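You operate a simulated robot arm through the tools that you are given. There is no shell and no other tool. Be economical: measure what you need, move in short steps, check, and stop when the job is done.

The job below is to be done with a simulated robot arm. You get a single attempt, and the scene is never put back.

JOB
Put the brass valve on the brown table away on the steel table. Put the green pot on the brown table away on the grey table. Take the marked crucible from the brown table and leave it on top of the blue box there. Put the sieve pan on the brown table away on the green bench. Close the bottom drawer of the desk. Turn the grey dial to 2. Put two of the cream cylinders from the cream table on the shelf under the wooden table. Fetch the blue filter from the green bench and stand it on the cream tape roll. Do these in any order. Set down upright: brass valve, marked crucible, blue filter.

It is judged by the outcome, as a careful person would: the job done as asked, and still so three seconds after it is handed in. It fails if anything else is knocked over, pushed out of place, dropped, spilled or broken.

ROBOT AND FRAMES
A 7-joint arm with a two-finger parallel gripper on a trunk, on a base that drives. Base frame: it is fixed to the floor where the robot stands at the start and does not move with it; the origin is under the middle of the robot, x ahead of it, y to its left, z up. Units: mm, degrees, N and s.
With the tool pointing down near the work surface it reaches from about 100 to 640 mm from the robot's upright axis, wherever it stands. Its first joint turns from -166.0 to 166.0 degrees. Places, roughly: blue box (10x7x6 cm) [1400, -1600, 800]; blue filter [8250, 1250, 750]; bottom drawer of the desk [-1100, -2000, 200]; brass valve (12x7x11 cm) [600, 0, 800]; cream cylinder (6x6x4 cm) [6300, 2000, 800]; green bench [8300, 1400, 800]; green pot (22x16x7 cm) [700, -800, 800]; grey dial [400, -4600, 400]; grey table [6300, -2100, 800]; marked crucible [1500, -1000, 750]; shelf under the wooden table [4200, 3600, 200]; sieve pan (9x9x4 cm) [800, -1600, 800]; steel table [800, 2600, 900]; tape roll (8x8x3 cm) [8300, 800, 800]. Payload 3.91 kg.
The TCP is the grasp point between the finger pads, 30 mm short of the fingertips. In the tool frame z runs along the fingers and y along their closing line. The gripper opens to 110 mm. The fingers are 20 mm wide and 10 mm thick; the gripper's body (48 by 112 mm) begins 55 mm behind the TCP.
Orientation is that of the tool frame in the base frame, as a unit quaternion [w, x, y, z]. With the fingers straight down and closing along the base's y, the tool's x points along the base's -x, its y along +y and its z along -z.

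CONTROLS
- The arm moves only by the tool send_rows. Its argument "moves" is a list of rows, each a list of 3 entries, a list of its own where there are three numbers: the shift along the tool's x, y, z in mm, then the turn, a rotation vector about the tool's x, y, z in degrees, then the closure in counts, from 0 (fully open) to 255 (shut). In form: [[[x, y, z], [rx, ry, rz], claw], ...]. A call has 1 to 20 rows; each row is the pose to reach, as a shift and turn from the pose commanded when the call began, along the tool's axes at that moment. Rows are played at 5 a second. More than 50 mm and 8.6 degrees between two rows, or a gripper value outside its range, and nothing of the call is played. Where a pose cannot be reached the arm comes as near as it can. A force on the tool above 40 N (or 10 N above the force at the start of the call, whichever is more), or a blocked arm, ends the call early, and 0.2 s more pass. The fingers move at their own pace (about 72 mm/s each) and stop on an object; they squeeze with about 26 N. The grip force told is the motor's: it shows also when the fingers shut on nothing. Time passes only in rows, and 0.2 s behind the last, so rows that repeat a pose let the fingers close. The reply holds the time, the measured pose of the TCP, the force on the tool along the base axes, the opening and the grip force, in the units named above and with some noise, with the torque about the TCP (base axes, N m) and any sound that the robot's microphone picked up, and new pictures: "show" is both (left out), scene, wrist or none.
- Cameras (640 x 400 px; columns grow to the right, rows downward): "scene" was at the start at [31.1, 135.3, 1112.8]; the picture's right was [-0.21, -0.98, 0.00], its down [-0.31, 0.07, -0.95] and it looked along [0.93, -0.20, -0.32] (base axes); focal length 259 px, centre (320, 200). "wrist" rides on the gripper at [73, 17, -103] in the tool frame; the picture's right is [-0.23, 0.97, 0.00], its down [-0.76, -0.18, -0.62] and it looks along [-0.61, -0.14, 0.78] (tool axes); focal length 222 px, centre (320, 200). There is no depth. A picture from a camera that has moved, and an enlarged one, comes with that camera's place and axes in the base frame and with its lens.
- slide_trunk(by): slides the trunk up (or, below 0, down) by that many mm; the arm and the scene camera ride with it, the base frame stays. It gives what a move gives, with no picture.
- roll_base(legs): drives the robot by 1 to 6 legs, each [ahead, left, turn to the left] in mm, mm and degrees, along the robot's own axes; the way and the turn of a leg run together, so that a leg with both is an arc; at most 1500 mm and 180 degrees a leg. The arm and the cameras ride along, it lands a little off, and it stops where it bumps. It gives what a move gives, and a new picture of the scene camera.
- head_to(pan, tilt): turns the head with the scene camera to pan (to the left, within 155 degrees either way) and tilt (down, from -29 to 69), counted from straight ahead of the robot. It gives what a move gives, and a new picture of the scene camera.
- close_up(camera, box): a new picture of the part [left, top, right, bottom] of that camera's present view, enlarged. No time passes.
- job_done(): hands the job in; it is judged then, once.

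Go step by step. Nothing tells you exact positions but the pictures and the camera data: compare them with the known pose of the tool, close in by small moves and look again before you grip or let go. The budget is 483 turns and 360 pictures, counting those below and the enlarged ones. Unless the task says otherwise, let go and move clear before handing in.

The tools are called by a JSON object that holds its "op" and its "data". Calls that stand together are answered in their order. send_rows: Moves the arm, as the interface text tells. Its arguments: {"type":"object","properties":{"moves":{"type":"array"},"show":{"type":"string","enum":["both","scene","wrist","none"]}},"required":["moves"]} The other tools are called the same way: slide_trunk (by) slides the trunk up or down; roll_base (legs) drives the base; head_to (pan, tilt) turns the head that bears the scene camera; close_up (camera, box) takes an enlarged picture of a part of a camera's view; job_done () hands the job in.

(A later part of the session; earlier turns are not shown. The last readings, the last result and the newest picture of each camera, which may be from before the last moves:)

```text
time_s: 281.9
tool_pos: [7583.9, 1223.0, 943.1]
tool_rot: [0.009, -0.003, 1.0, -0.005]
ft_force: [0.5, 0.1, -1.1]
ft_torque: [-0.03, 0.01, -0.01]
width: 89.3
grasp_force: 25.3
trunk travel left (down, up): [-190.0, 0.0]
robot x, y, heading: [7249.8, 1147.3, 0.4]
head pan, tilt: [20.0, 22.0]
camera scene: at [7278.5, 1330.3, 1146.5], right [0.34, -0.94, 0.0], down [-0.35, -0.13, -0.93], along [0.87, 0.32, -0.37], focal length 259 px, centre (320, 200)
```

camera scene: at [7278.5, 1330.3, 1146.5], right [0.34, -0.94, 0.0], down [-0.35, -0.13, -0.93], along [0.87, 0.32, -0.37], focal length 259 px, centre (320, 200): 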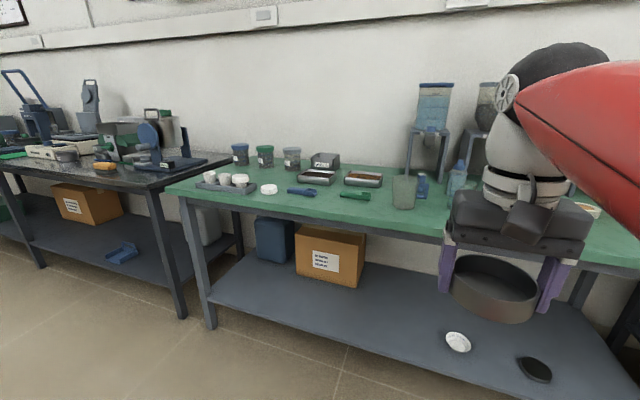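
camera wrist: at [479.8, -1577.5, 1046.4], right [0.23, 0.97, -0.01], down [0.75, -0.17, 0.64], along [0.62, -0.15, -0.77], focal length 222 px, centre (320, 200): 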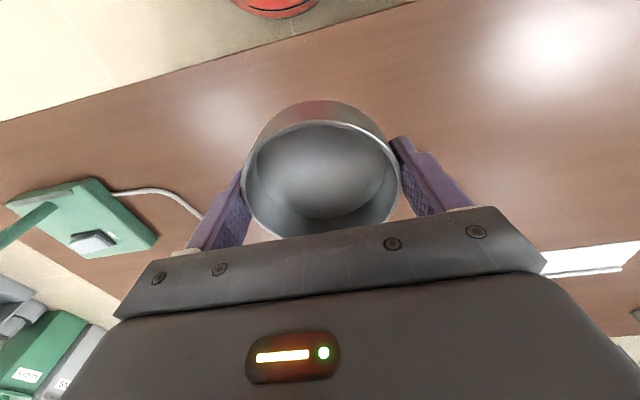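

{"op": "close_up", "data": {"camera": "scene", "box": [360, 130, 500, 220]}}

{"op": "close_up", "data": {"camera": "scene", "box": [160, 130, 400, 240]}}

{"op": "head_to", "data": {"pan": -45, "tilt": 25}}

```text
4.44 times, centred on (430, 175) of scene
camera zoom: at [7278.5, 1330.3, 1146.5], right [0.34, -0.94, 0.0], down [-0.35, -0.13, -0.93], along [0.87, 0.32, -0.37], focal length 1152 px, centre (-169, 311)
```

zoom: 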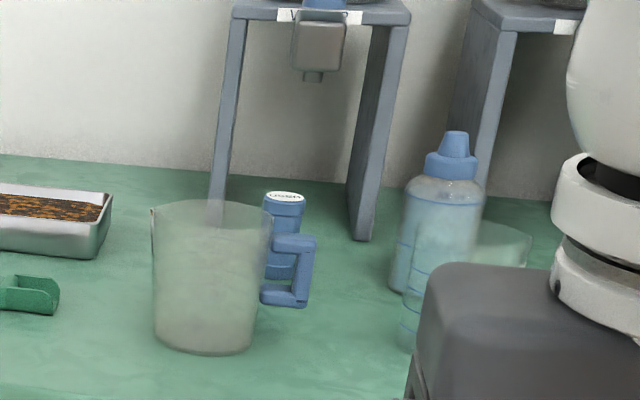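

```text
2.67 times, centred on (280, 185) of scene
camera zoom: at [7278.5, 1330.3, 1146.5], right [0.34, -0.94, 0.0], down [-0.35, -0.13, -0.93], along [0.87, 0.32, -0.37], focal length 691 px, centre (427, 240)
```

zoom: 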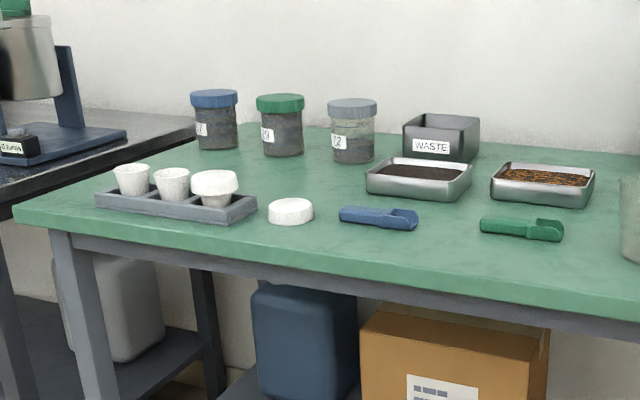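

```text
time_s: 283.2
tool_pos: [7584.1, 1223.1, 943.3]
tool_rot: [0.011, -0.003, 1.0, -0.005]
ft_force: [-0.1, -0.9, -0.7]
ft_torque: [-0.02, -0.01, -0.03]
width: 89.4
grasp_force: 26.0
trunk travel left (down, up): [-190.0, 0.0]
robot x, y, heading: [7252.9, 1143.5, 0.1]
head pan, tilt: [-45.0, 25.0]
camera scene: at [7256.4, 1233.4, 1141.7], right [-0.71, -0.71, 0.0], down [-0.3, 0.3, -0.91], along [0.64, -0.64, -0.42], focal length 259 px, centre (320, 200)
```

scene: 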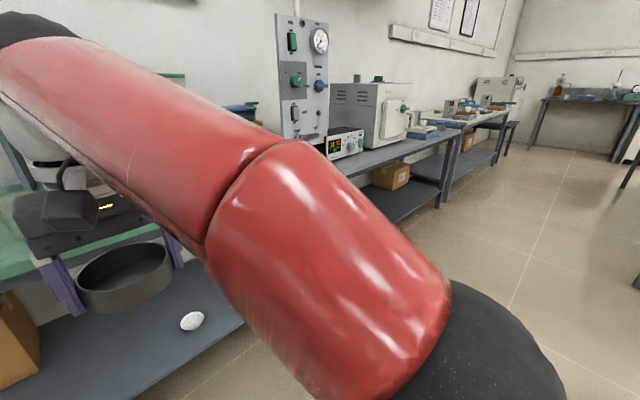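

The filter (blue cylinder with white top) stands behind a clear jug. I shift right to view the right part of the bench.

{"op": "roll_base", "data": {"legs": [[0, -650, 0]]}}

{"op": "head_to", "data": {"pan": 22, "tilt": 22}}

{"op": "close_up", "data": {"camera": "scene", "box": [200, 110, 460, 260]}}

```text
time_s: 286.9
tool_pos: [7588.9, 571.9, 943.8]
tool_rot: [0.01, -0.01, 1.0, -0.005]
ft_force: [-0.2, -0.6, -1.3]
ft_torque: [-0.01, 0.02, 0.0]
width: 89.3
grasp_force: 26.0
trunk travel left (down, up): [-190.0, 0.0]
robot x, y, heading: [7256.2, 489.4, 0.8]
head pan, tilt: [-45.0, 25.0]
camera scene: at [7259.5, 579.3, 1141.7], right [-0.7, -0.72, 0.0], down [-0.3, 0.29, -0.91], along [0.65, -0.63, -0.42], focal length 259 px, centre (320, 200)
```

scene: 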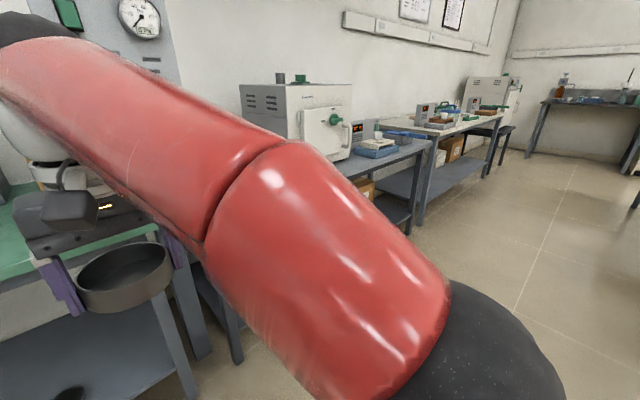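

```text
time_s: 288.2
tool_pos: [7587.9, 573.0, 943.8]
tool_rot: [0.01, -0.01, 1.0, -0.006]
ft_force: [0.3, -0.3, -0.7]
ft_torque: [0.04, 0.0, 0.0]
width: 89.5
grasp_force: 26.6
trunk travel left (down, up): [-190.0, 0.0]
robot x, y, heading: [7253.6, 486.6, 0.8]
head pan, tilt: [22.0, 22.0]
camera scene: at [7279.0, 679.4, 1146.5], right [0.39, -0.92, 0.0], down [-0.35, -0.15, -0.93], along [0.85, 0.36, -0.37], focal length 259 px, centre (320, 200)
```

scene: 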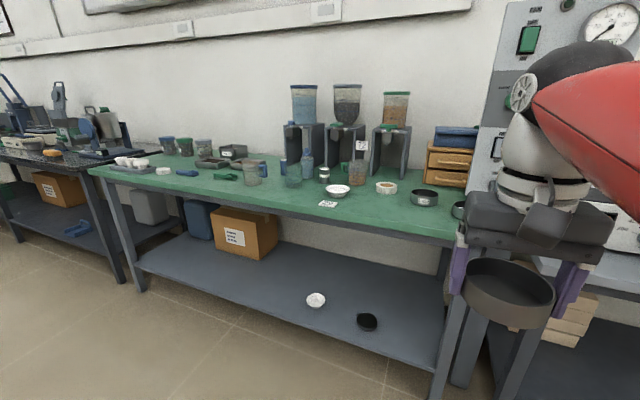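

```text
2.46 times, centred on (330, 185) of scene
camera zoom: at [7279.0, 679.4, 1146.5], right [0.39, -0.92, 0.0], down [-0.35, -0.15, -0.93], along [0.85, 0.36, -0.37], focal length 638 px, centre (295, 237)
```

zoom: 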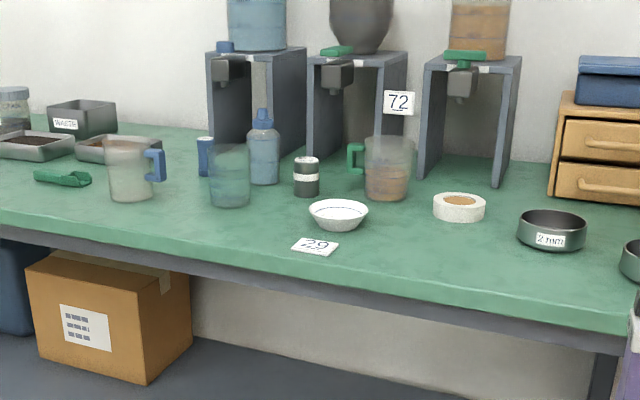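

Bench top is z≈800; filter at about [8281, 1286], tape roll at about [8261, 813]. A free spot for the sieve pan is about [8060, 1130]; I drive there.

{"op": "roll_base", "data": {"legs": [[300, 560, -0.8]]}}

{"op": "send_rows", "data": {"moves": [[[-45, 0, 0], [0, 0, 0], 255], [[-90, 0, 0], [0, 0, 0], 255], [[-130, 0, 0], [0, 0, 0], 255], [[-165, 0, 5], [0, 0, 0], 255]], "show": "both"}}

```text
time_s: 291.8
tool_pos: [7880.5, 1128.0, 943.9]
tool_rot: [0.01, -0.002, 1.0, -0.005]
ft_force: [-0.4, 0.0, -0.9]
ft_torque: [-0.01, 0.01, -0.02]
width: 89.4
grasp_force: 26.1
trunk travel left (down, up): [-190.0, 0.0]
robot x, y, heading: [7549.7, 1049.6, -0.1]
head pan, tilt: [22.0, 22.0]
camera scene: at [7575.4, 1240.1, 1146.5], right [0.37, -0.93, 0.0], down [-0.35, -0.14, -0.93], along [0.86, 0.34, -0.37], focal length 259 px, centre (320, 200)
```

scene: 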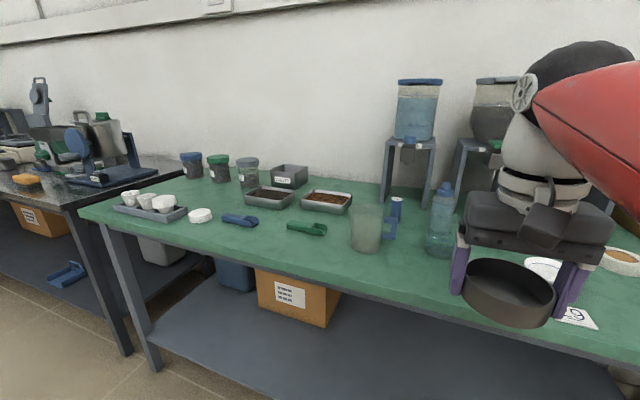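

```text
time_s: 292.8
tool_pos: [8046.5, 1128.3, 943.2]
tool_rot: [0.01, -0.001, 1.0, -0.005]
ft_force: [-0.3, -0.6, -0.9]
ft_torque: [-0.02, -0.03, 0.02]
width: 89.5
grasp_force: 26.0
trunk travel left (down, up): [-190.0, 0.0]
robot x, y, heading: [7550.4, 1052.0, -0.3]
head pan, tilt: [22.0, 22.0]
camera scene: at [7575.1, 1240.0, 1146.5], right [0.37, -0.93, 0.0], down [-0.35, -0.14, -0.93], along [0.86, 0.34, -0.37], focal length 259 px, centre (320, 200)
camera wrist: at [7972.8, 1145.2, 1045.9], right [0.22, 0.97, -0.01], down [0.75, -0.17, 0.64], along [0.62, -0.15, -0.77], focal length 222 px, centre (320, 200)
```

scene: 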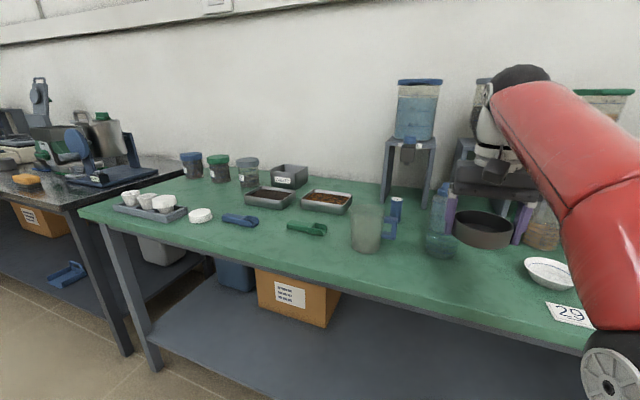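
wrist: 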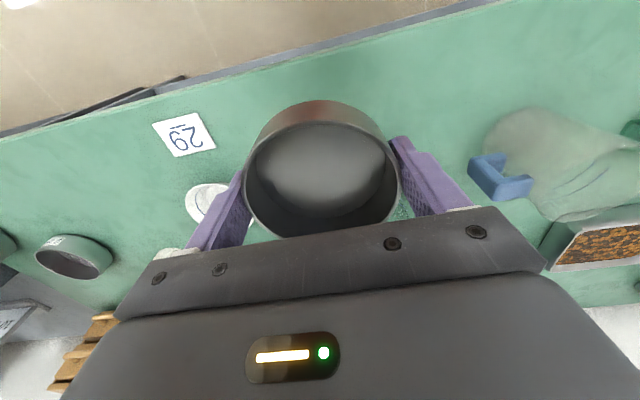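

Spot is free. I lower the pan, finely near the end.

{"op": "send_rows", "data": {"moves": [[[0, 0, 30], [0, 0, 0], 255], [[0, 0, 60], [0, 0, 0], 255], [[0, 0, 80], [0, 0, 0], 255], [[0, 0, 88], [0, 0, 0], 255], [[0, 0, 92], [0, 0, 0], 255], [[0, 0, 95], [0, 0, 0], 255], [[0, 0, 97], [0, 0, 0], 255], [[0, 0, 99], [0, 0, 0], 255], [[0, 0, 101], [0, 0, 0], 255], [[0, 0, 103], [0, 0, 0], 255], [[0, 0, 105], [0, 0, 0], 255], [[0, 0, 107], [0, 0, 0], 255], [[0, 0, 109], [0, 0, 0], 255], [[0, 0, 111], [0, 0, 0], 255], [[0, 0, 113], [0, 0, 0], 255]], "show": "scene"}}

```text
time_s: 296.0
tool_pos: [8048.5, 1127.5, 831.3]
tool_rot: [0.012, -0.001, 1.0, -0.005]
ft_force: [2.5, -0.2, 16.8]
ft_torque: [0.48, 0.2, -0.03]
width: 89.4
grasp_force: 26.1
trunk travel left (down, up): [-190.0, 0.0]
robot x, y, heading: [7547.9, 1050.5, -0.1]
head pan, tilt: [22.0, 22.0]
camera scene: at [7574.8, 1239.9, 1146.9], right [0.37, -0.93, 0.0], down [-0.35, -0.14, -0.93], along [0.86, 0.34, -0.37], focal length 259 px, centre (320, 200)
```

scene: 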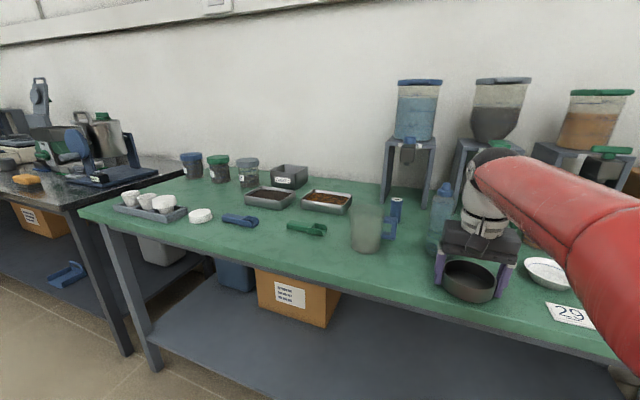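

Contact; bench z≈792. I relieve pressure, open gently, and lift.

{"op": "send_rows", "data": {"moves": [[[0, 0, -2], [0, 0, 0], 255], [[0, 0, -2], [0, 0, 0], 40], [[0, 0, -2], [0, 0, 0], 20], [[0, 0, -2], [0, 0, 0], 0], [[0, 0, -2], [0, 0, 0], 0], [[0, 0, -20], [0, 0, 0], 0], [[0, 0, -60], [0, 0, 0], 0], [[30, 0, -100], [0, 0, 0], 0]], "show": "both"}}

```text
time_s: 297.8
tool_pos: [8017.4, 1128.6, 928.2]
tool_rot: [0.009, -0.002, 1.0, -0.005]
ft_force: [1.5, 0.0, -1.2]
ft_torque: [0.02, 0.03, 0.02]
width: 109.5
grasp_force: 0.0
trunk travel left (down, up): [-190.0, 0.0]
robot x, y, heading: [7553.2, 1048.8, 0.1]
head pan, tilt: [22.0, 22.0]
camera scene: at [7575.9, 1240.2, 1146.4], right [0.37, -0.93, 0.0], down [-0.35, -0.14, -0.93], along [0.86, 0.34, -0.38], focal length 259 px, centre (320, 200)
camera wrist: at [7942.5, 1145.4, 1031.1], right [0.22, 0.97, -0.01], down [0.75, -0.17, 0.64], along [0.62, -0.15, -0.77], focal length 222 px, centre (320, 200)
```

scene: 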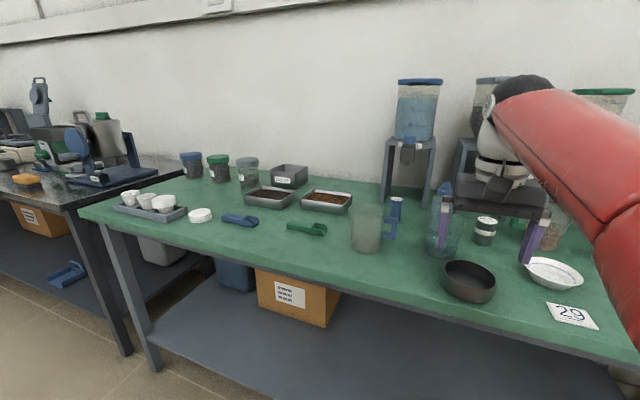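
wrist: 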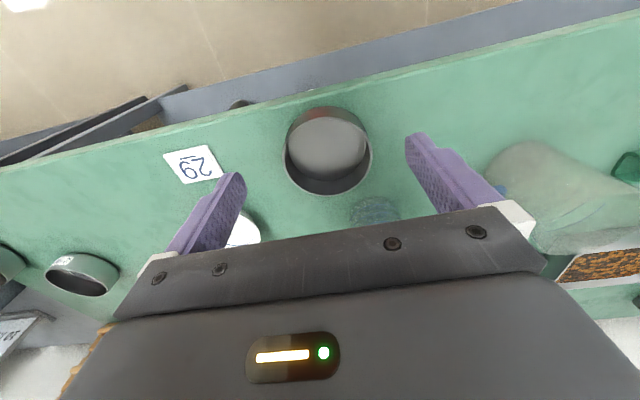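

Sieve pan is placed. Next the filter: I rise, drive nearer, and look at it from above, passing over the jug.

{"op": "send_rows", "data": {"moves": [[[40, 0, -20], [0, 0, 0], 60], [[80, 0, -40], [0, 0, 0], 100]], "show": "none"}}

{"op": "roll_base", "data": {"legs": [[140, 158, 0]]}}

{"op": "close_up", "data": {"camera": "scene", "box": [340, 130, 520, 250]}}

```text
time_s: 298.4
tool_pos: [7936.7, 1127.6, 964.7]
tool_rot: [0.008, -0.002, 1.0, -0.005]
ft_force: [0.7, 0.4, -0.3]
ft_torque: [-0.01, 0.08, -0.01]
width: 67.0
grasp_force: 0.1
trunk travel left (down, up): [-190.0, 0.0]
robot x, y, heading: [7549.5, 1054.6, -0.4]
head pan, tilt: [22.0, 22.0]
```

```text
time_s: 300.0
tool_pos: [8078.0, 1288.4, 966.2]
tool_rot: [0.01, -0.002, 1.0, -0.004]
ft_force: [-0.3, 0.2, 0.5]
ft_torque: [-0.02, -0.01, 0.01]
width: 66.9
grasp_force: 0.1
trunk travel left (down, up): [-190.0, 0.0]
robot x, y, heading: [7691.2, 1210.9, -0.5]
head pan, tilt: [22.0, 22.0]
camera scene: at [7717.6, 1400.0, 1146.5], right [0.37, -0.93, 0.0], down [-0.35, -0.14, -0.93], along [0.86, 0.34, -0.37], focal length 259 px, centre (320, 200)
```

scene: 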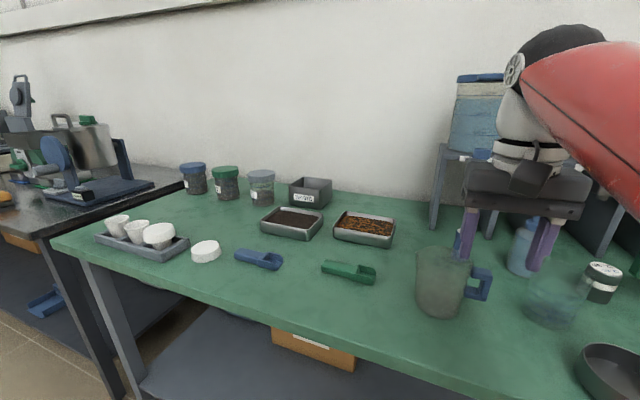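

```text
3.33 times, centred on (430, 190) of scene
camera zoom: at [7717.6, 1400.0, 1146.5], right [0.37, -0.93, 0.0], down [-0.35, -0.14, -0.93], along [0.86, 0.34, -0.37], focal length 864 px, centre (-47, 233)
```

zoom: 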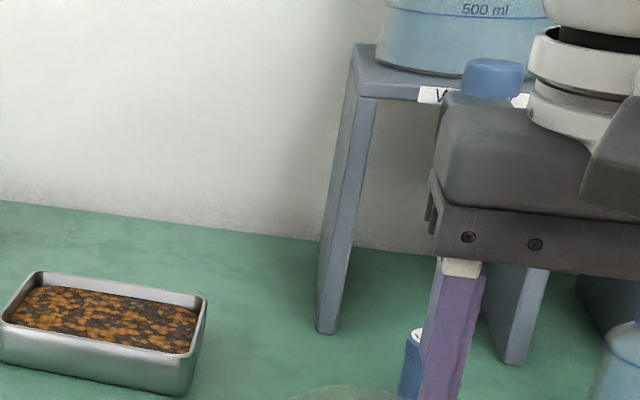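

{"op": "send_rows", "data": {"moves": [[[-40, 0, 0], [0, 0, 0], 100], [[-80, 0, 4], [0, 0, 0], 80], [[-110, 0, 14], [0, 0, 0], 60]], "show": "wrist"}}

```text
time_s: 300.8
tool_pos: [8188.0, 1286.7, 954.8]
tool_rot: [0.01, -0.002, 1.0, -0.006]
ft_force: [-0.1, 1.0, 0.5]
ft_torque: [-0.03, -0.02, 0.01]
width: 84.1
grasp_force: 0.0
trunk travel left (down, up): [-190.0, 0.0]
robot x, y, heading: [7690.1, 1208.8, -0.3]
head pan, tilt: [22.0, 22.0]
camera wrist: at [8113.5, 1304.2, 1057.6], right [0.22, 0.97, -0.01], down [0.75, -0.17, 0.64], along [0.62, -0.15, -0.77], focal length 222 px, centre (320, 200)
```

wrist: 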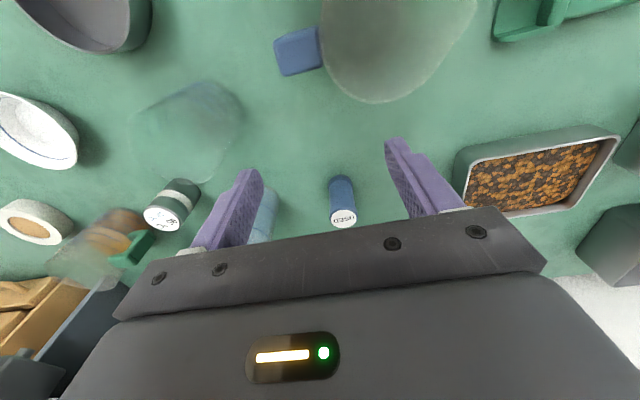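

Filter is at about [8292, 1289], top z≈873, 31 mm across. I go over it, fingers straddling, and check.

{"op": "send_rows", "data": {"moves": [[[-35, 2, 10], [0, 0, 0], 60], [[-70, 2, 28], [0, 0, 0], 60], [[-104, 2, 50], [0, 0, 0], 60]], "show": "wrist"}}

```text
time_s: 301.6
tool_pos: [8274.6, 1287.9, 912.8]
tool_rot: [0.012, -0.002, 1.0, -0.006]
ft_force: [-0.7, 0.0, 0.3]
ft_torque: [0.0, -0.01, 0.01]
width: 84.2
grasp_force: 0.0
out of reach, approached as far as the arm can: row 3
trunk travel left (down, up): [-190.0, 0.0]
robot x, y, heading: [7689.7, 1209.4, -0.2]
head pan, tilt: [22.0, 22.0]
camera wrist: at [8199.5, 1305.5, 1016.8], right [0.22, 0.97, 0.0], down [0.75, -0.17, 0.64], along [0.63, -0.15, -0.77], focal length 222 px, centre (320, 200)
```

wrist: 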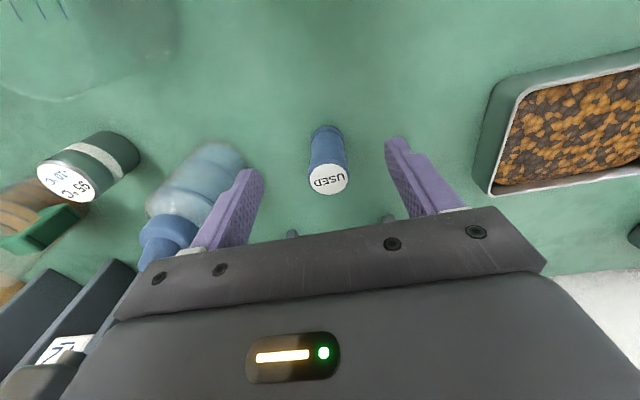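

{"op": "send_rows", "data": {"moves": [[[0, 2, 8], [0, 0, 0], 110], [[-10, 2, 20], [0, 0, 0], 115], [[-21, 2, 35], [0, 0, 0], 115], [[-21, 2, 48], [0, 0, 0], 115]], "show": "wrist"}}

```text
time_s: 302.6
tool_pos: [8295.3, 1290.5, 867.8]
tool_rot: [0.01, 0.0, 1.0, -0.005]
ft_force: [0.0, -0.2, 0.2]
ft_torque: [-0.02, 0.02, 0.03]
width: 60.2
grasp_force: 0.0
trunk travel left (down, up): [-190.0, 0.0]
robot x, y, heading: [7688.2, 1213.5, -0.4]
head pan, tilt: [22.0, 22.0]
camera wrist: at [8221.4, 1307.1, 970.2], right [0.22, 0.97, -0.01], down [0.75, -0.17, 0.64], along [0.62, -0.15, -0.77], focal length 222 px, centre (320, 200)
```

wrist: 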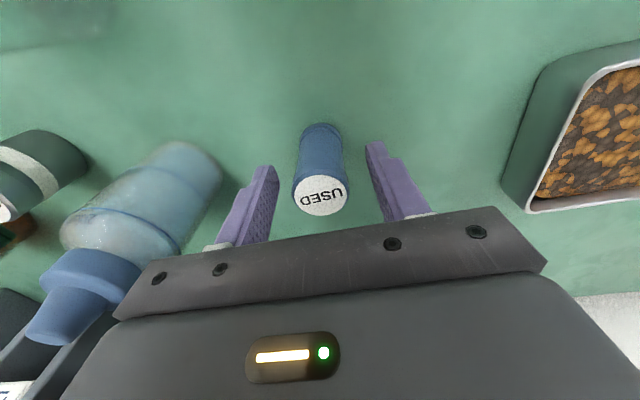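

{"op": "send_rows", "data": {"moves": [[[0, 0, 8], [0, 0, 0], 115], [[0, 0, 16], [0, 0, 0], 115], [[0, 0, 16], [0, 0, 0], 150], [[0, 0, 16], [0, 0, 0], 165], [[0, 0, 16], [0, 0, 0], 180], [[0, 0, 16], [0, 0, 0], 255], [[0, 0, 16], [0, 0, 0], 255]], "show": "wrist"}}

```text
time_s: 304.2
tool_pos: [8296.1, 1289.8, 851.4]
tool_rot: [0.011, -0.002, 1.0, -0.005]
ft_force: [0.6, 0.4, 2.0]
ft_torque: [0.09, -0.03, 0.04]
width: 33.0
grasp_force: 25.3
trunk travel left (down, up): [-190.0, 0.0]
robot x, y, heading: [7690.7, 1210.6, -0.2]
head pan, tilt: [22.0, 22.0]
camera wrist: at [8221.8, 1306.5, 953.7], right [0.22, 0.97, -0.01], down [0.75, -0.17, 0.64], along [0.62, -0.15, -0.77], focal length 222 px, centre (320, 200)
```

wrist: 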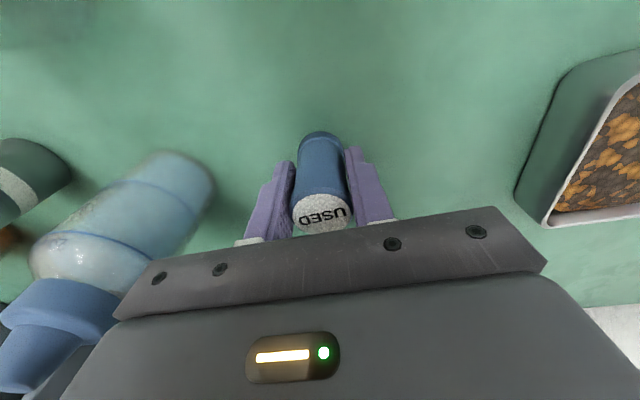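

Filter gripped. I lift and draw it back high, passing above the jug handle.

{"op": "send_rows", "data": {"moves": [[[0, 0, -20], [0, 0, 0], 255], [[0, -4, -40], [0, 0, 0], 255], [[20, -10, -54], [0, 0, 0], 255], [[45, -15, -68], [0, 0, 0], 255], [[70, -18, -83], [0, 0, 0], 255], [[95, -18, -97], [0, 0, 0], 255], [[120, -18, -110], [0, 0, 0], 255], [[150, -18, -120], [0, 0, 0], 255], [[190, -18, -124], [0, 0, 0], 255], [[230, -18, -124], [0, 0, 0], 255]], "show": "both"}}

```text
time_s: 306.4
tool_pos: [8064.4, 1273.2, 968.5]
tool_rot: [0.01, -0.001, 1.0, -0.005]
ft_force: [0.8, -0.1, -0.8]
ft_torque: [0.03, 0.07, -0.01]
width: 33.1
grasp_force: 26.6
trunk travel left (down, up): [-190.0, 0.0]
robot x, y, heading: [7692.0, 1211.9, -0.3]
head pan, tilt: [22.0, 22.0]
camera scene: at [7718.1, 1400.1, 1146.5], right [0.37, -0.93, 0.0], down [-0.35, -0.14, -0.93], along [0.86, 0.34, -0.38], focal length 259 px, centre (320, 200)
camera wrist: at [7990.5, 1289.7, 1070.6], right [0.23, 0.97, -0.01], down [0.75, -0.17, 0.64], along [0.62, -0.15, -0.77], focal length 222 px, centre (320, 200)
```

scene: 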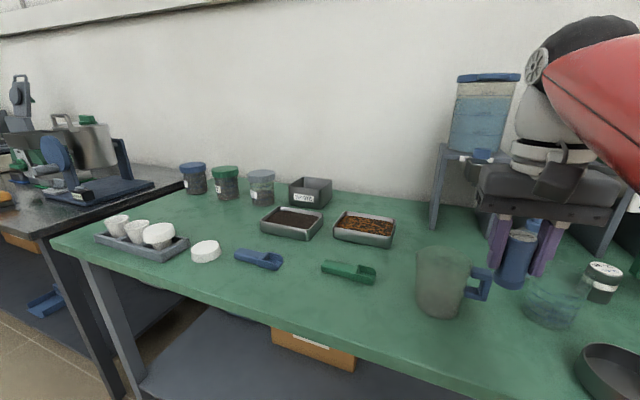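
wrist: 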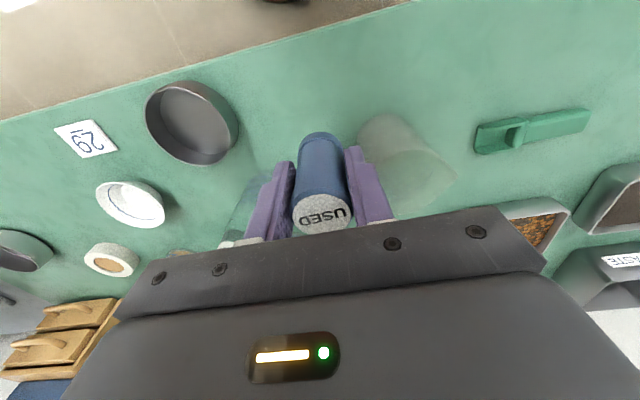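

Filter held. I drive right toward the tape roll and look.

{"op": "roll_base", "data": {"legs": [[0, -460, 0]]}}

{"op": "send_rows", "data": {"moves": [[[-40, 0, 0], [0, 0, 0], 255], [[-75, 0, 2], [0, 0, 0], 255]], "show": "both"}}

```text
time_s: 309.2
tool_pos: [8062.5, 816.9, 968.1]
tool_rot: [0.009, -0.002, 1.0, -0.005]
ft_force: [-0.5, -0.2, -1.7]
ft_torque: [0.02, -0.02, 0.01]
width: 33.4
grasp_force: 26.1
trunk travel left (down, up): [-190.0, 0.0]
robot x, y, heading: [7687.4, 753.6, -0.1]
head pan, tilt: [22.0, 22.0]
camera scene: at [7715.7, 942.9, 1146.5], right [0.37, -0.93, 0.0], down [-0.35, -0.14, -0.93], along [0.86, 0.34, -0.37], focal length 259 px, centre (320, 200)
```

scene: 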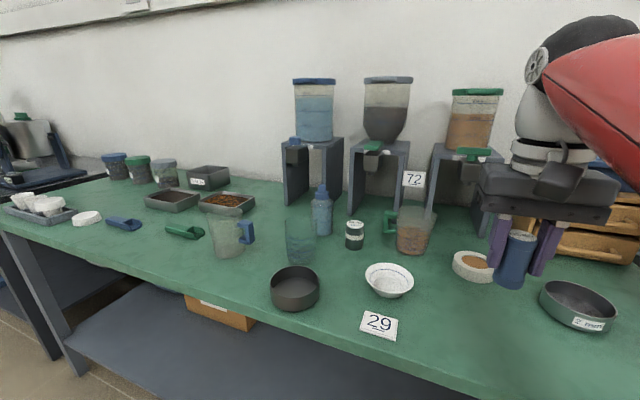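

```text
time_s: 309.8
tool_pos: [8134.9, 816.9, 966.8]
tool_rot: [0.01, -0.002, 1.0, -0.005]
ft_force: [-0.5, -0.7, 0.3]
ft_torque: [-0.02, -0.07, -0.02]
width: 33.0
grasp_force: 25.7
trunk travel left (down, up): [-190.0, 0.0]
robot x, y, heading: [7690.0, 753.5, -0.3]
head pan, tilt: [22.0, 22.0]
camera scene: at [7715.4, 942.8, 1146.5], right [0.37, -0.93, 0.0], down [-0.35, -0.14, -0.93], along [0.86, 0.35, -0.37], focal length 259 px, centre (320, 200)
camera wrist: at [8062.0, 834.9, 1070.1], right [0.22, 0.97, -0.01], down [0.75, -0.17, 0.64], along [0.62, -0.15, -0.77], focal length 222 px, centre (320, 200)
```

scene: 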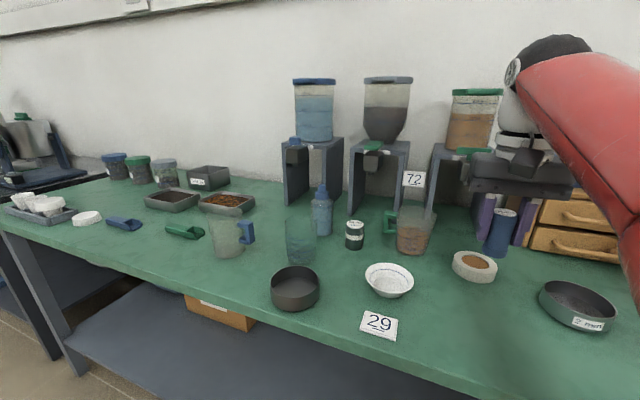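
wrist: 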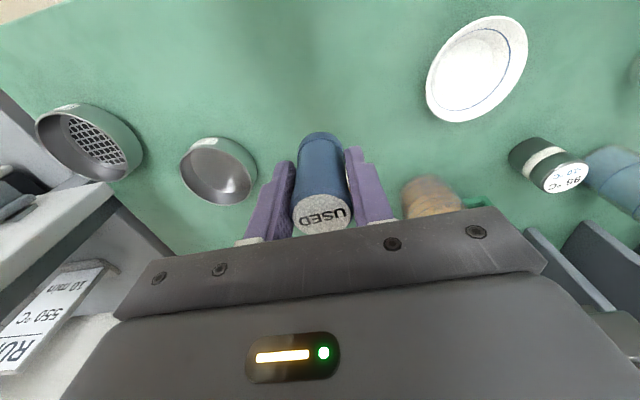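

{"op": "close_up", "data": {"camera": "scene", "box": [420, 190, 560, 300]}}

```text
3.64 times, centred on (490, 245) of scene
camera zoom: at [7715.4, 942.8, 1146.5], right [0.37, -0.93, 0.0], down [-0.35, -0.14, -0.93], along [0.86, 0.35, -0.37], focal length 942 px, centre (-298, 36)
```

zoom: 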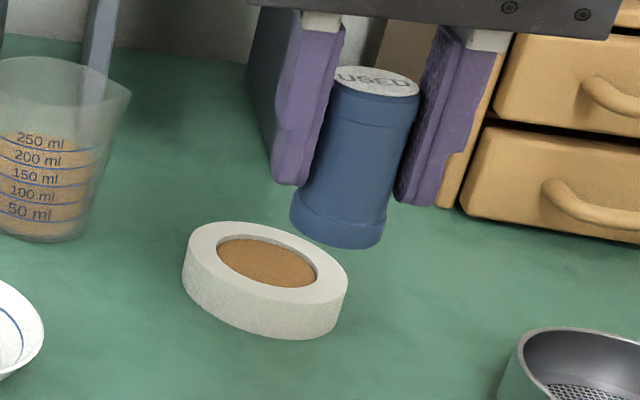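

Tape roll top centre ≈ [8261, 811, 822]. I bring the filter above it.

{"op": "send_rows", "data": {"moves": [[[-35, -2, 8], [0, 0, 0], 255], [[-70, -4, 28], [0, 0, 0], 255], [[-100, -6, 46], [0, 0, 0], 255], [[-126, -6, 60], [0, 0, 0], 255]], "show": "none"}}

{"op": "close_up", "data": {"camera": "scene", "box": [420, 190, 560, 300]}}

```text
time_s: 310.8
tool_pos: [8265.6, 808.9, 911.4]
tool_rot: [0.01, -0.001, 1.0, -0.005]
ft_force: [-0.8, 0.3, 0.5]
ft_torque: [-0.03, -0.05, -0.02]
width: 33.2
grasp_force: 25.6
trunk travel left (down, up): [-190.0, 0.0]
robot x, y, heading: [7688.7, 751.1, -0.0]
head pan, tilt: [22.0, 22.0]
```

```text
3.64 times, centred on (490, 245) of scene
camera zoom: at [7715.6, 942.9, 1146.5], right [0.37, -0.93, 0.0], down [-0.35, -0.14, -0.93], along [0.86, 0.34, -0.37], focal length 942 px, centre (-298, 36)
```

zoom: 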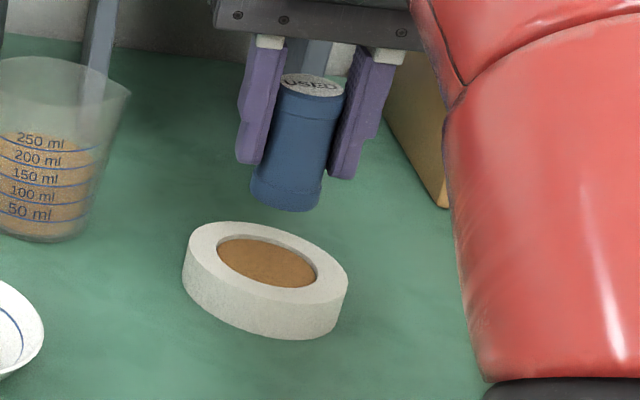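

{"op": "send_rows", "data": {"moves": [[[4, 2, 8], [0, 0, 0], 255], [[4, 2, 16], [0, 0, 0], 255], [[4, 2, 22], [0, 0, 0], 255]], "show": "wrist"}}

{"op": "close_up", "data": {"camera": "scene", "box": [430, 210, 520, 290]}}

```text
time_s: 311.6
tool_pos: [8262.7, 811.9, 887.5]
tool_rot: [0.01, -0.003, 1.0, -0.006]
ft_force: [-0.7, 0.0, -0.6]
ft_torque: [0.02, -0.02, 0.03]
width: 33.0
grasp_force: 25.7
trunk travel left (down, up): [-190.0, 0.0]
robot x, y, heading: [7690.9, 757.1, -0.1]
head pan, tilt: [22.0, 22.0]
camera wrist: at [8187.8, 828.8, 990.4], right [0.22, 0.97, -0.01], down [0.75, -0.17, 0.64], along [0.62, -0.15, -0.77], focal length 222 px, centre (320, 200)
```

wrist: 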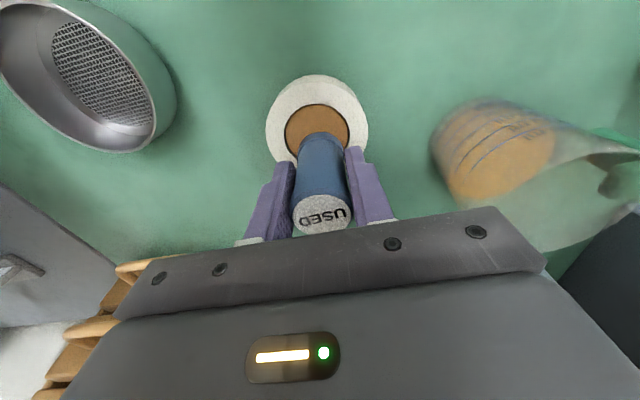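

```text
5.00 times, centred on (475, 250) of scene
camera zoom: at [7715.9, 942.9, 1146.5], right [0.37, -0.93, 0.0], down [-0.35, -0.14, -0.93], along [0.86, 0.34, -0.37], focal length 1296 px, centre (-455, -50)
```

zoom: 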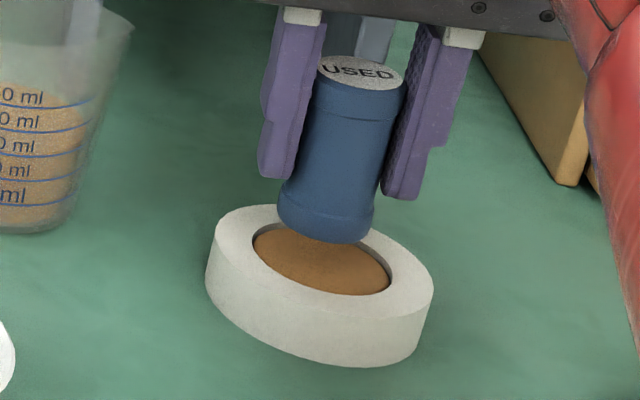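

Wrist view puts the roll centre at [8248, 812]. I shift back 14 mm and lower finely.

{"op": "send_rows", "data": {"moves": [[[7, 0, 0], [0, 0, 0], 255], [[14, 0, 0], [0, 0, 0], 255], [[14, 0, 0], [0, 0, 0], 255]], "show": "wrist"}}

{"op": "close_up", "data": {"camera": "scene", "box": [430, 210, 520, 290]}}

```text
time_s: 312.4
tool_pos: [8248.6, 812.7, 886.6]
tool_rot: [0.01, -0.003, 1.0, -0.005]
ft_force: [0.4, 0.2, -0.4]
ft_torque: [0.0, -0.01, 0.0]
width: 33.0
grasp_force: 26.3
trunk travel left (down, up): [-190.0, 0.0]
robot x, y, heading: [7686.3, 749.9, -0.1]
head pan, tilt: [22.0, 22.0]
camera wrist: at [8173.6, 828.9, 990.5], right [0.22, 0.97, -0.01], down [0.75, -0.17, 0.64], along [0.62, -0.15, -0.77], focal length 222 px, centre (320, 200)
```

wrist: 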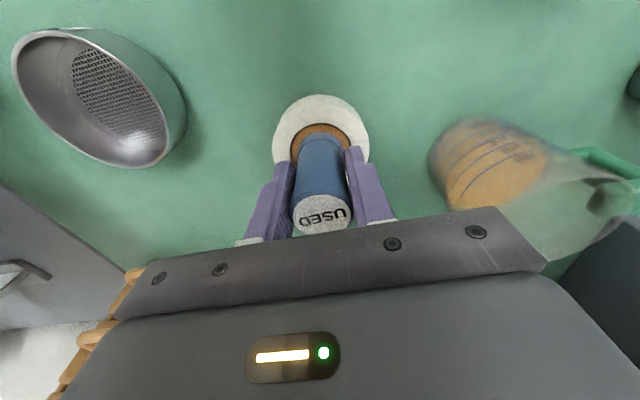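

```text
5.00 times, centred on (475, 250) of scene
camera zoom: at [7715.9, 942.9, 1146.5], right [0.37, -0.93, 0.0], down [-0.35, -0.14, -0.93], along [0.86, 0.34, -0.37], focal length 1296 px, centre (-455, -50)
```

zoom: 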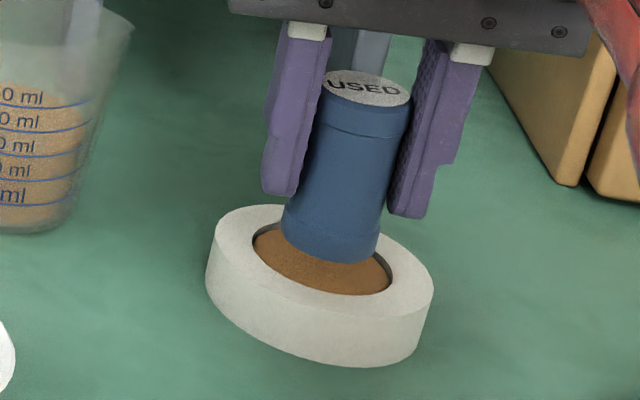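

{"op": "send_rows", "data": {"moves": [[[2, 1, 2], [0, 0, 0], 255], [[2, 1, 4], [0, 0, 0], 255], [[2, 1, 6], [0, 0, 0], 255], [[2, 1, 7], [0, 0, 0], 255], [[2, 1, 8], [0, 0, 0], 255], [[2, 1, 9], [0, 0, 0], 255]], "show": "none"}}

{"op": "close_up", "data": {"camera": "scene", "box": [430, 210, 520, 290]}}

```text
time_s: 313.8
tool_pos: [8246.2, 811.9, 877.8]
tool_rot: [0.009, -0.002, 1.0, -0.005]
ft_force: [0.2, 0.3, -0.2]
ft_torque: [-0.02, 0.02, 0.0]
width: 33.1
grasp_force: 26.5
trunk travel left (down, up): [-190.0, 0.0]
robot x, y, heading: [7690.1, 753.2, -0.1]
head pan, tilt: [22.0, 22.0]
```

```text
5.00 times, centred on (475, 250) of scene
camera zoom: at [7715.9, 942.9, 1146.5], right [0.37, -0.93, 0.0], down [-0.35, -0.14, -0.93], along [0.86, 0.34, -0.37], focal length 1296 px, centre (-455, -50)
```

zoom: 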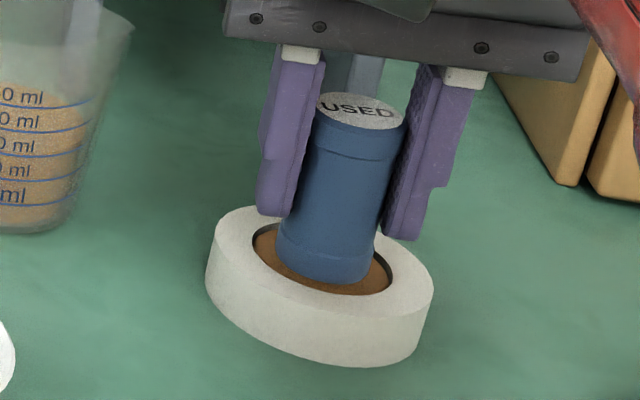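

{"op": "send_rows", "data": {"moves": [[[0, 1, 1.5], [0, 0, 0], 255], [[0, 1, 3], [0, 0, 0], 255], [[0, 1, 4], [0, 0, 0], 255], [[0, 1, 5], [0, 0, 0], 255], [[0, 1, 6], [0, 0, 0], 255], [[0, 1, 7], [0, 0, 0], 255]], "show": "none"}}

{"op": "close_up", "data": {"camera": "scene", "box": [430, 210, 520, 290]}}

```text
time_s: 315.2
tool_pos: [8245.0, 813.6, 873.2]
tool_rot: [0.013, -0.002, 1.0, -0.006]
ft_force: [3.9, -0.8, 18.7]
ft_torque: [0.07, -0.23, 0.0]
width: 33.4
grasp_force: 26.1
trunk travel left (down, up): [-190.0, 0.0]
robot x, y, heading: [7689.6, 752.1, -0.2]
head pan, tilt: [22.0, 22.0]
```

```text
5.00 times, centred on (475, 250) of scene
camera zoom: at [7715.2, 942.6, 1146.8], right [0.37, -0.93, 0.0], down [-0.35, -0.14, -0.93], along [0.86, 0.34, -0.37], focal length 1296 px, centre (-455, -50)
```

zoom: 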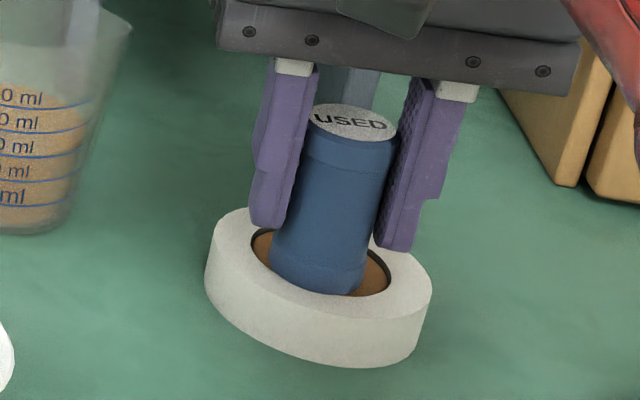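

Resting on the roll's core. I relieve pressure and open gently.

{"op": "send_rows", "data": {"moves": [[[0, 0, -1.5], [0, 0, 0], 255], [[-1, 0, -2], [0, 0, 0], 255], [[-1, 0, -2], [0, 0, 0], 255]], "show": "none"}}

{"op": "send_rows", "data": {"moves": [[[0, 0, 0], [0, 0, 0], 178], [[0, 0, 0], [0, 0, 0], 172], [[0, 0, 0], [0, 0, 0], 165], [[0, 0, 0], [0, 0, 0], 155]], "show": "none"}}

{"op": "close_up", "data": {"camera": "scene", "box": [430, 210, 520, 290]}}

```text
time_s: 316.0
tool_pos: [8246.7, 813.2, 873.7]
tool_rot: [0.01, -0.002, 1.0, -0.005]
ft_force: [-3.6, 0.3, 8.8]
ft_torque: [0.11, 0.16, 0.04]
width: 33.1
grasp_force: 26.1
trunk travel left (down, up): [-190.0, 0.0]
robot x, y, heading: [7690.6, 754.4, -0.1]
head pan, tilt: [22.0, 22.0]
```

```text
time_s: 317.0
tool_pos: [8246.4, 813.5, 873.2]
tool_rot: [0.01, -0.003, 1.0, -0.005]
ft_force: [-0.1, 0.7, -0.5]
ft_torque: [-0.03, 0.01, 0.0]
width: 43.1
grasp_force: 0.1
trunk travel left (down, up): [-190.0, 0.0]
robot x, y, heading: [7686.5, 755.4, -0.1]
head pan, tilt: [22.0, 22.0]
```

```text
5.00 times, centred on (475, 250) of scene
camera zoom: at [7715.8, 942.9, 1146.5], right [0.37, -0.93, 0.0], down [-0.35, -0.14, -0.93], along [0.86, 0.34, -0.37], focal length 1296 px, centre (-455, -50)
```

zoom: 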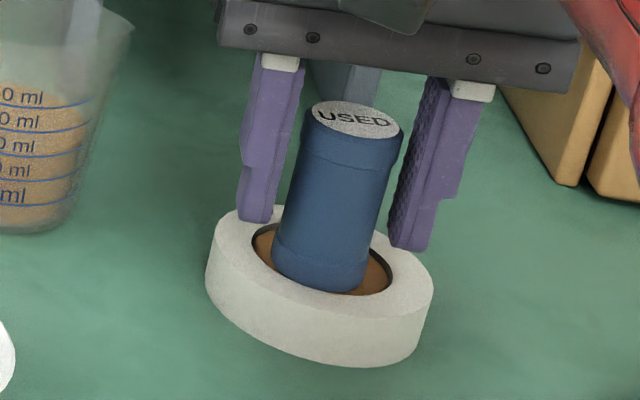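

Released and standing. I open a bit more and lift clear.

{"op": "send_rows", "data": {"moves": [[[0, 0, 0], [0, 0, 0], 130], [[0, 0, -15], [0, 0, 0], 115], [[0, 0, -40], [0, 0, 0], 115], [[30, 0, -48], [0, 0, 0], 115], [[70, 0, -70], [0, 0, 0], 115], [[115, 0, -85], [0, 0, 0], 60], [[160, 0, -90], [0, 0, 0], 0], [[200, 0, -90], [0, 0, 0], 0]], "show": "none"}}

{"op": "close_up", "data": {"camera": "scene", "box": [400, 170, 560, 300]}}

```text
time_s: 318.8
tool_pos: [8046.6, 814.6, 959.8]
tool_rot: [0.009, -0.001, 1.0, -0.006]
ft_force: [0.5, 0.1, -1.0]
ft_torque: [-0.03, 0.06, 0.0]
width: 110.3
grasp_force: 0.0
trunk travel left (down, up): [-190.0, 0.0]
robot x, y, heading: [7688.6, 755.0, -0.3]
head pan, tilt: [22.0, 22.0]
```

```text
3.08 times, centred on (480, 235) of scene
camera zoom: at [7716.1, 942.9, 1146.5], right [0.37, -0.93, 0.0], down [-0.35, -0.14, -0.93], along [0.86, 0.34, -0.38], focal length 797 px, centre (-172, 92)
```

zoom: 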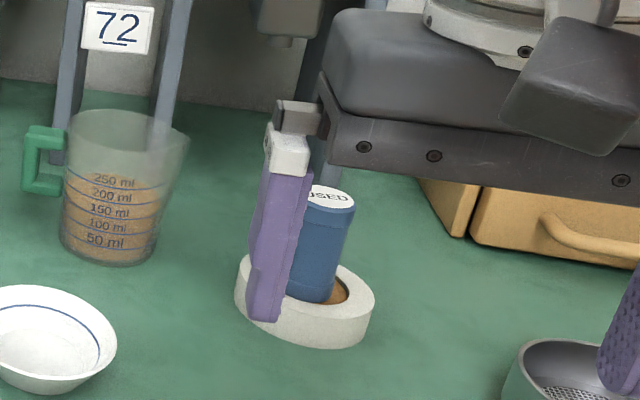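

Filter stands on the tape roll. Now I back into the aisle, turn to face the cream table and look for the cylinders.

{"op": "roll_base", "data": {"legs": [[-430, 0, 0], [0, 0, 180], [0, -900, 0]]}}

{"op": "head_to", "data": {"pan": 0, "tilt": 22}}

```text
time_s: 333.0
tool_pos: [6890.0, 1558.5, 961.5]
tool_rot: [-0.006, 1.0, 0.005, -0.009]
ft_force: [-0.3, 0.4, -0.3]
ft_torque: [0.03, 0.01, 0.01]
width: 110.0
grasp_force: 0.0
trunk travel left (down, up): [-190.0, 0.0]
robot x, y, heading: [7246.5, 1621.3, -179.7]
head pan, tilt: [22.0, 22.0]
camera scene: at [7220.6, 1433.6, 1146.5], right [-0.38, 0.93, 0.0], down [0.35, 0.14, -0.93], along [-0.86, -0.35, -0.37], focal length 259 px, centre (320, 200)
```

scene: 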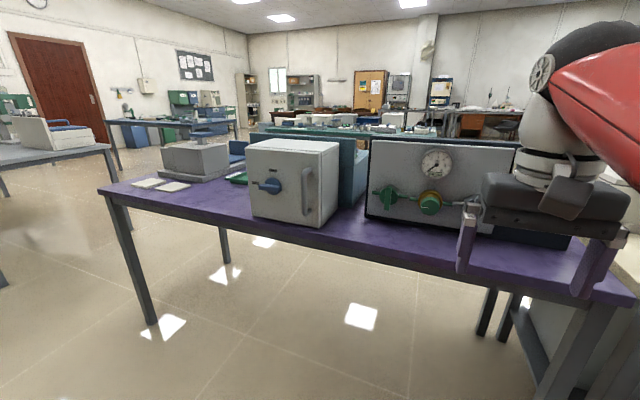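

```text
time_s: 333.9
tool_pos: [6890.0, 1559.4, 959.8]
tool_rot: [-0.004, 1.0, 0.004, -0.01]
ft_force: [0.1, 0.2, 0.6]
ft_torque: [0.0, 0.02, -0.03]
width: 110.5
grasp_force: 0.1
trunk travel left (down, up): [-190.0, 0.0]
robot x, y, heading: [7249.3, 1620.7, -179.8]
head pan, tilt: [0.0, 22.0]
camera scene: at [7213.7, 1468.3, 1146.5], right [0.0, 1.0, 0.0], down [0.37, 0.0, -0.93], along [-0.93, 0.0, -0.37], focal length 259 px, centre (320, 200)
```

scene: 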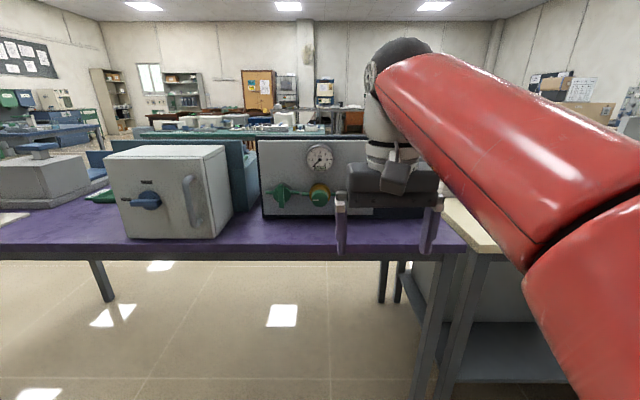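

{"op": "roll_base", "data": {"legs": [[0, -1000, 0]]}}

{"op": "head_to", "data": {"pan": 25, "tilt": 25}}

{"op": "head_to", "data": {"pan": -60, "tilt": 15}}

```text
time_s: 339.1
tool_pos: [6874.2, 2564.6, 960.0]
tool_rot: [-0.005, 1.0, 0.019, -0.01]
ft_force: [-0.2, 0.4, -0.2]
ft_torque: [0.02, 0.01, -0.01]
width: 110.2
grasp_force: 0.0
trunk travel left (down, up): [-190.0, 0.0]
robot x, y, heading: [7230.2, 2640.8, -178.2]
head pan, tilt: [0.0, 22.0]
camera scene: at [7200.4, 2483.0, 1146.5], right [-0.03, 1.0, 0.0], down [0.37, 0.01, -0.93], along [-0.93, -0.03, -0.37], focal length 259 px, centre (320, 200)
```

scene: 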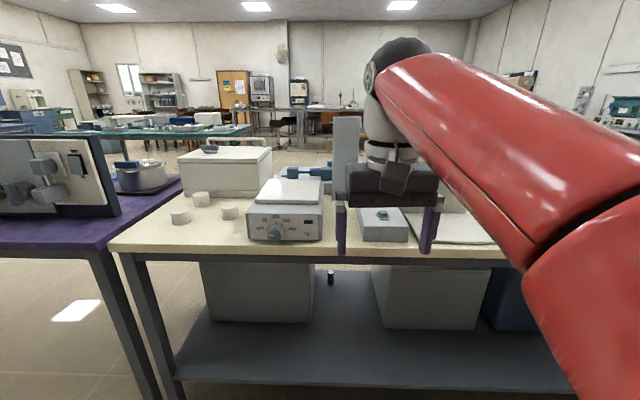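

```text
time_s: 340.0
tool_pos: [6874.4, 2563.7, 960.8]
tool_rot: [-0.004, 1.0, 0.019, -0.009]
ft_force: [0.5, -0.8, -0.3]
ft_torque: [0.03, -0.01, 0.0]
width: 109.8
grasp_force: 0.0
trunk travel left (down, up): [-190.0, 0.0]
robot x, y, heading: [7230.2, 2638.1, -178.1]
head pan, tilt: [25.0, 25.0]
camera scene: at [7210.9, 2444.4, 1141.7], right [-0.45, 0.89, 0.0], down [0.38, 0.19, -0.91], along [-0.81, -0.41, -0.42], focal length 259 px, centre (320, 200)
```

scene: 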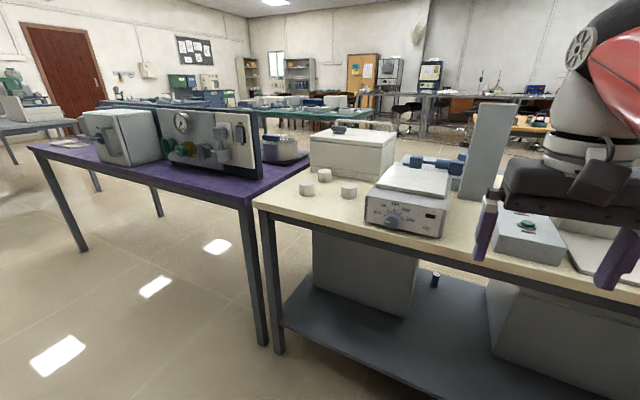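

```text
time_s: 341.6
tool_pos: [6874.0, 2563.4, 960.4]
tool_rot: [-0.005, 1.0, 0.019, -0.01]
ft_force: [-0.4, 0.3, 0.4]
ft_torque: [-0.01, 0.0, 0.01]
width: 110.1
grasp_force: 0.0
trunk travel left (down, up): [-190.0, 0.0]
robot x, y, heading: [7230.4, 2639.6, -178.1]
head pan, tilt: [-60.0, 15.0]
camera scene: at [7244.0, 2565.2, 1157.9], right [0.85, 0.53, 0.0], down [0.14, -0.22, -0.97], along [-0.51, 0.82, -0.26], focal length 259 px, centre (320, 200)
```

scene: 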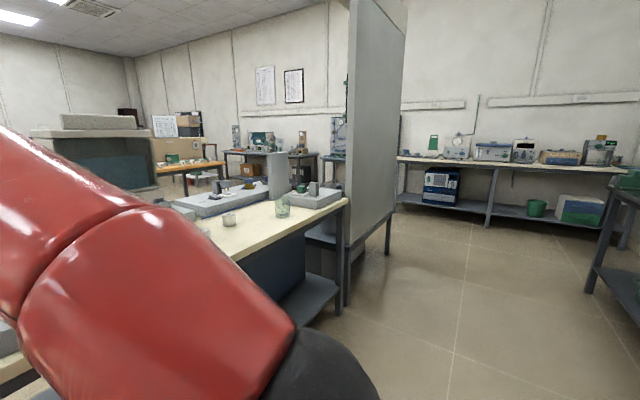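

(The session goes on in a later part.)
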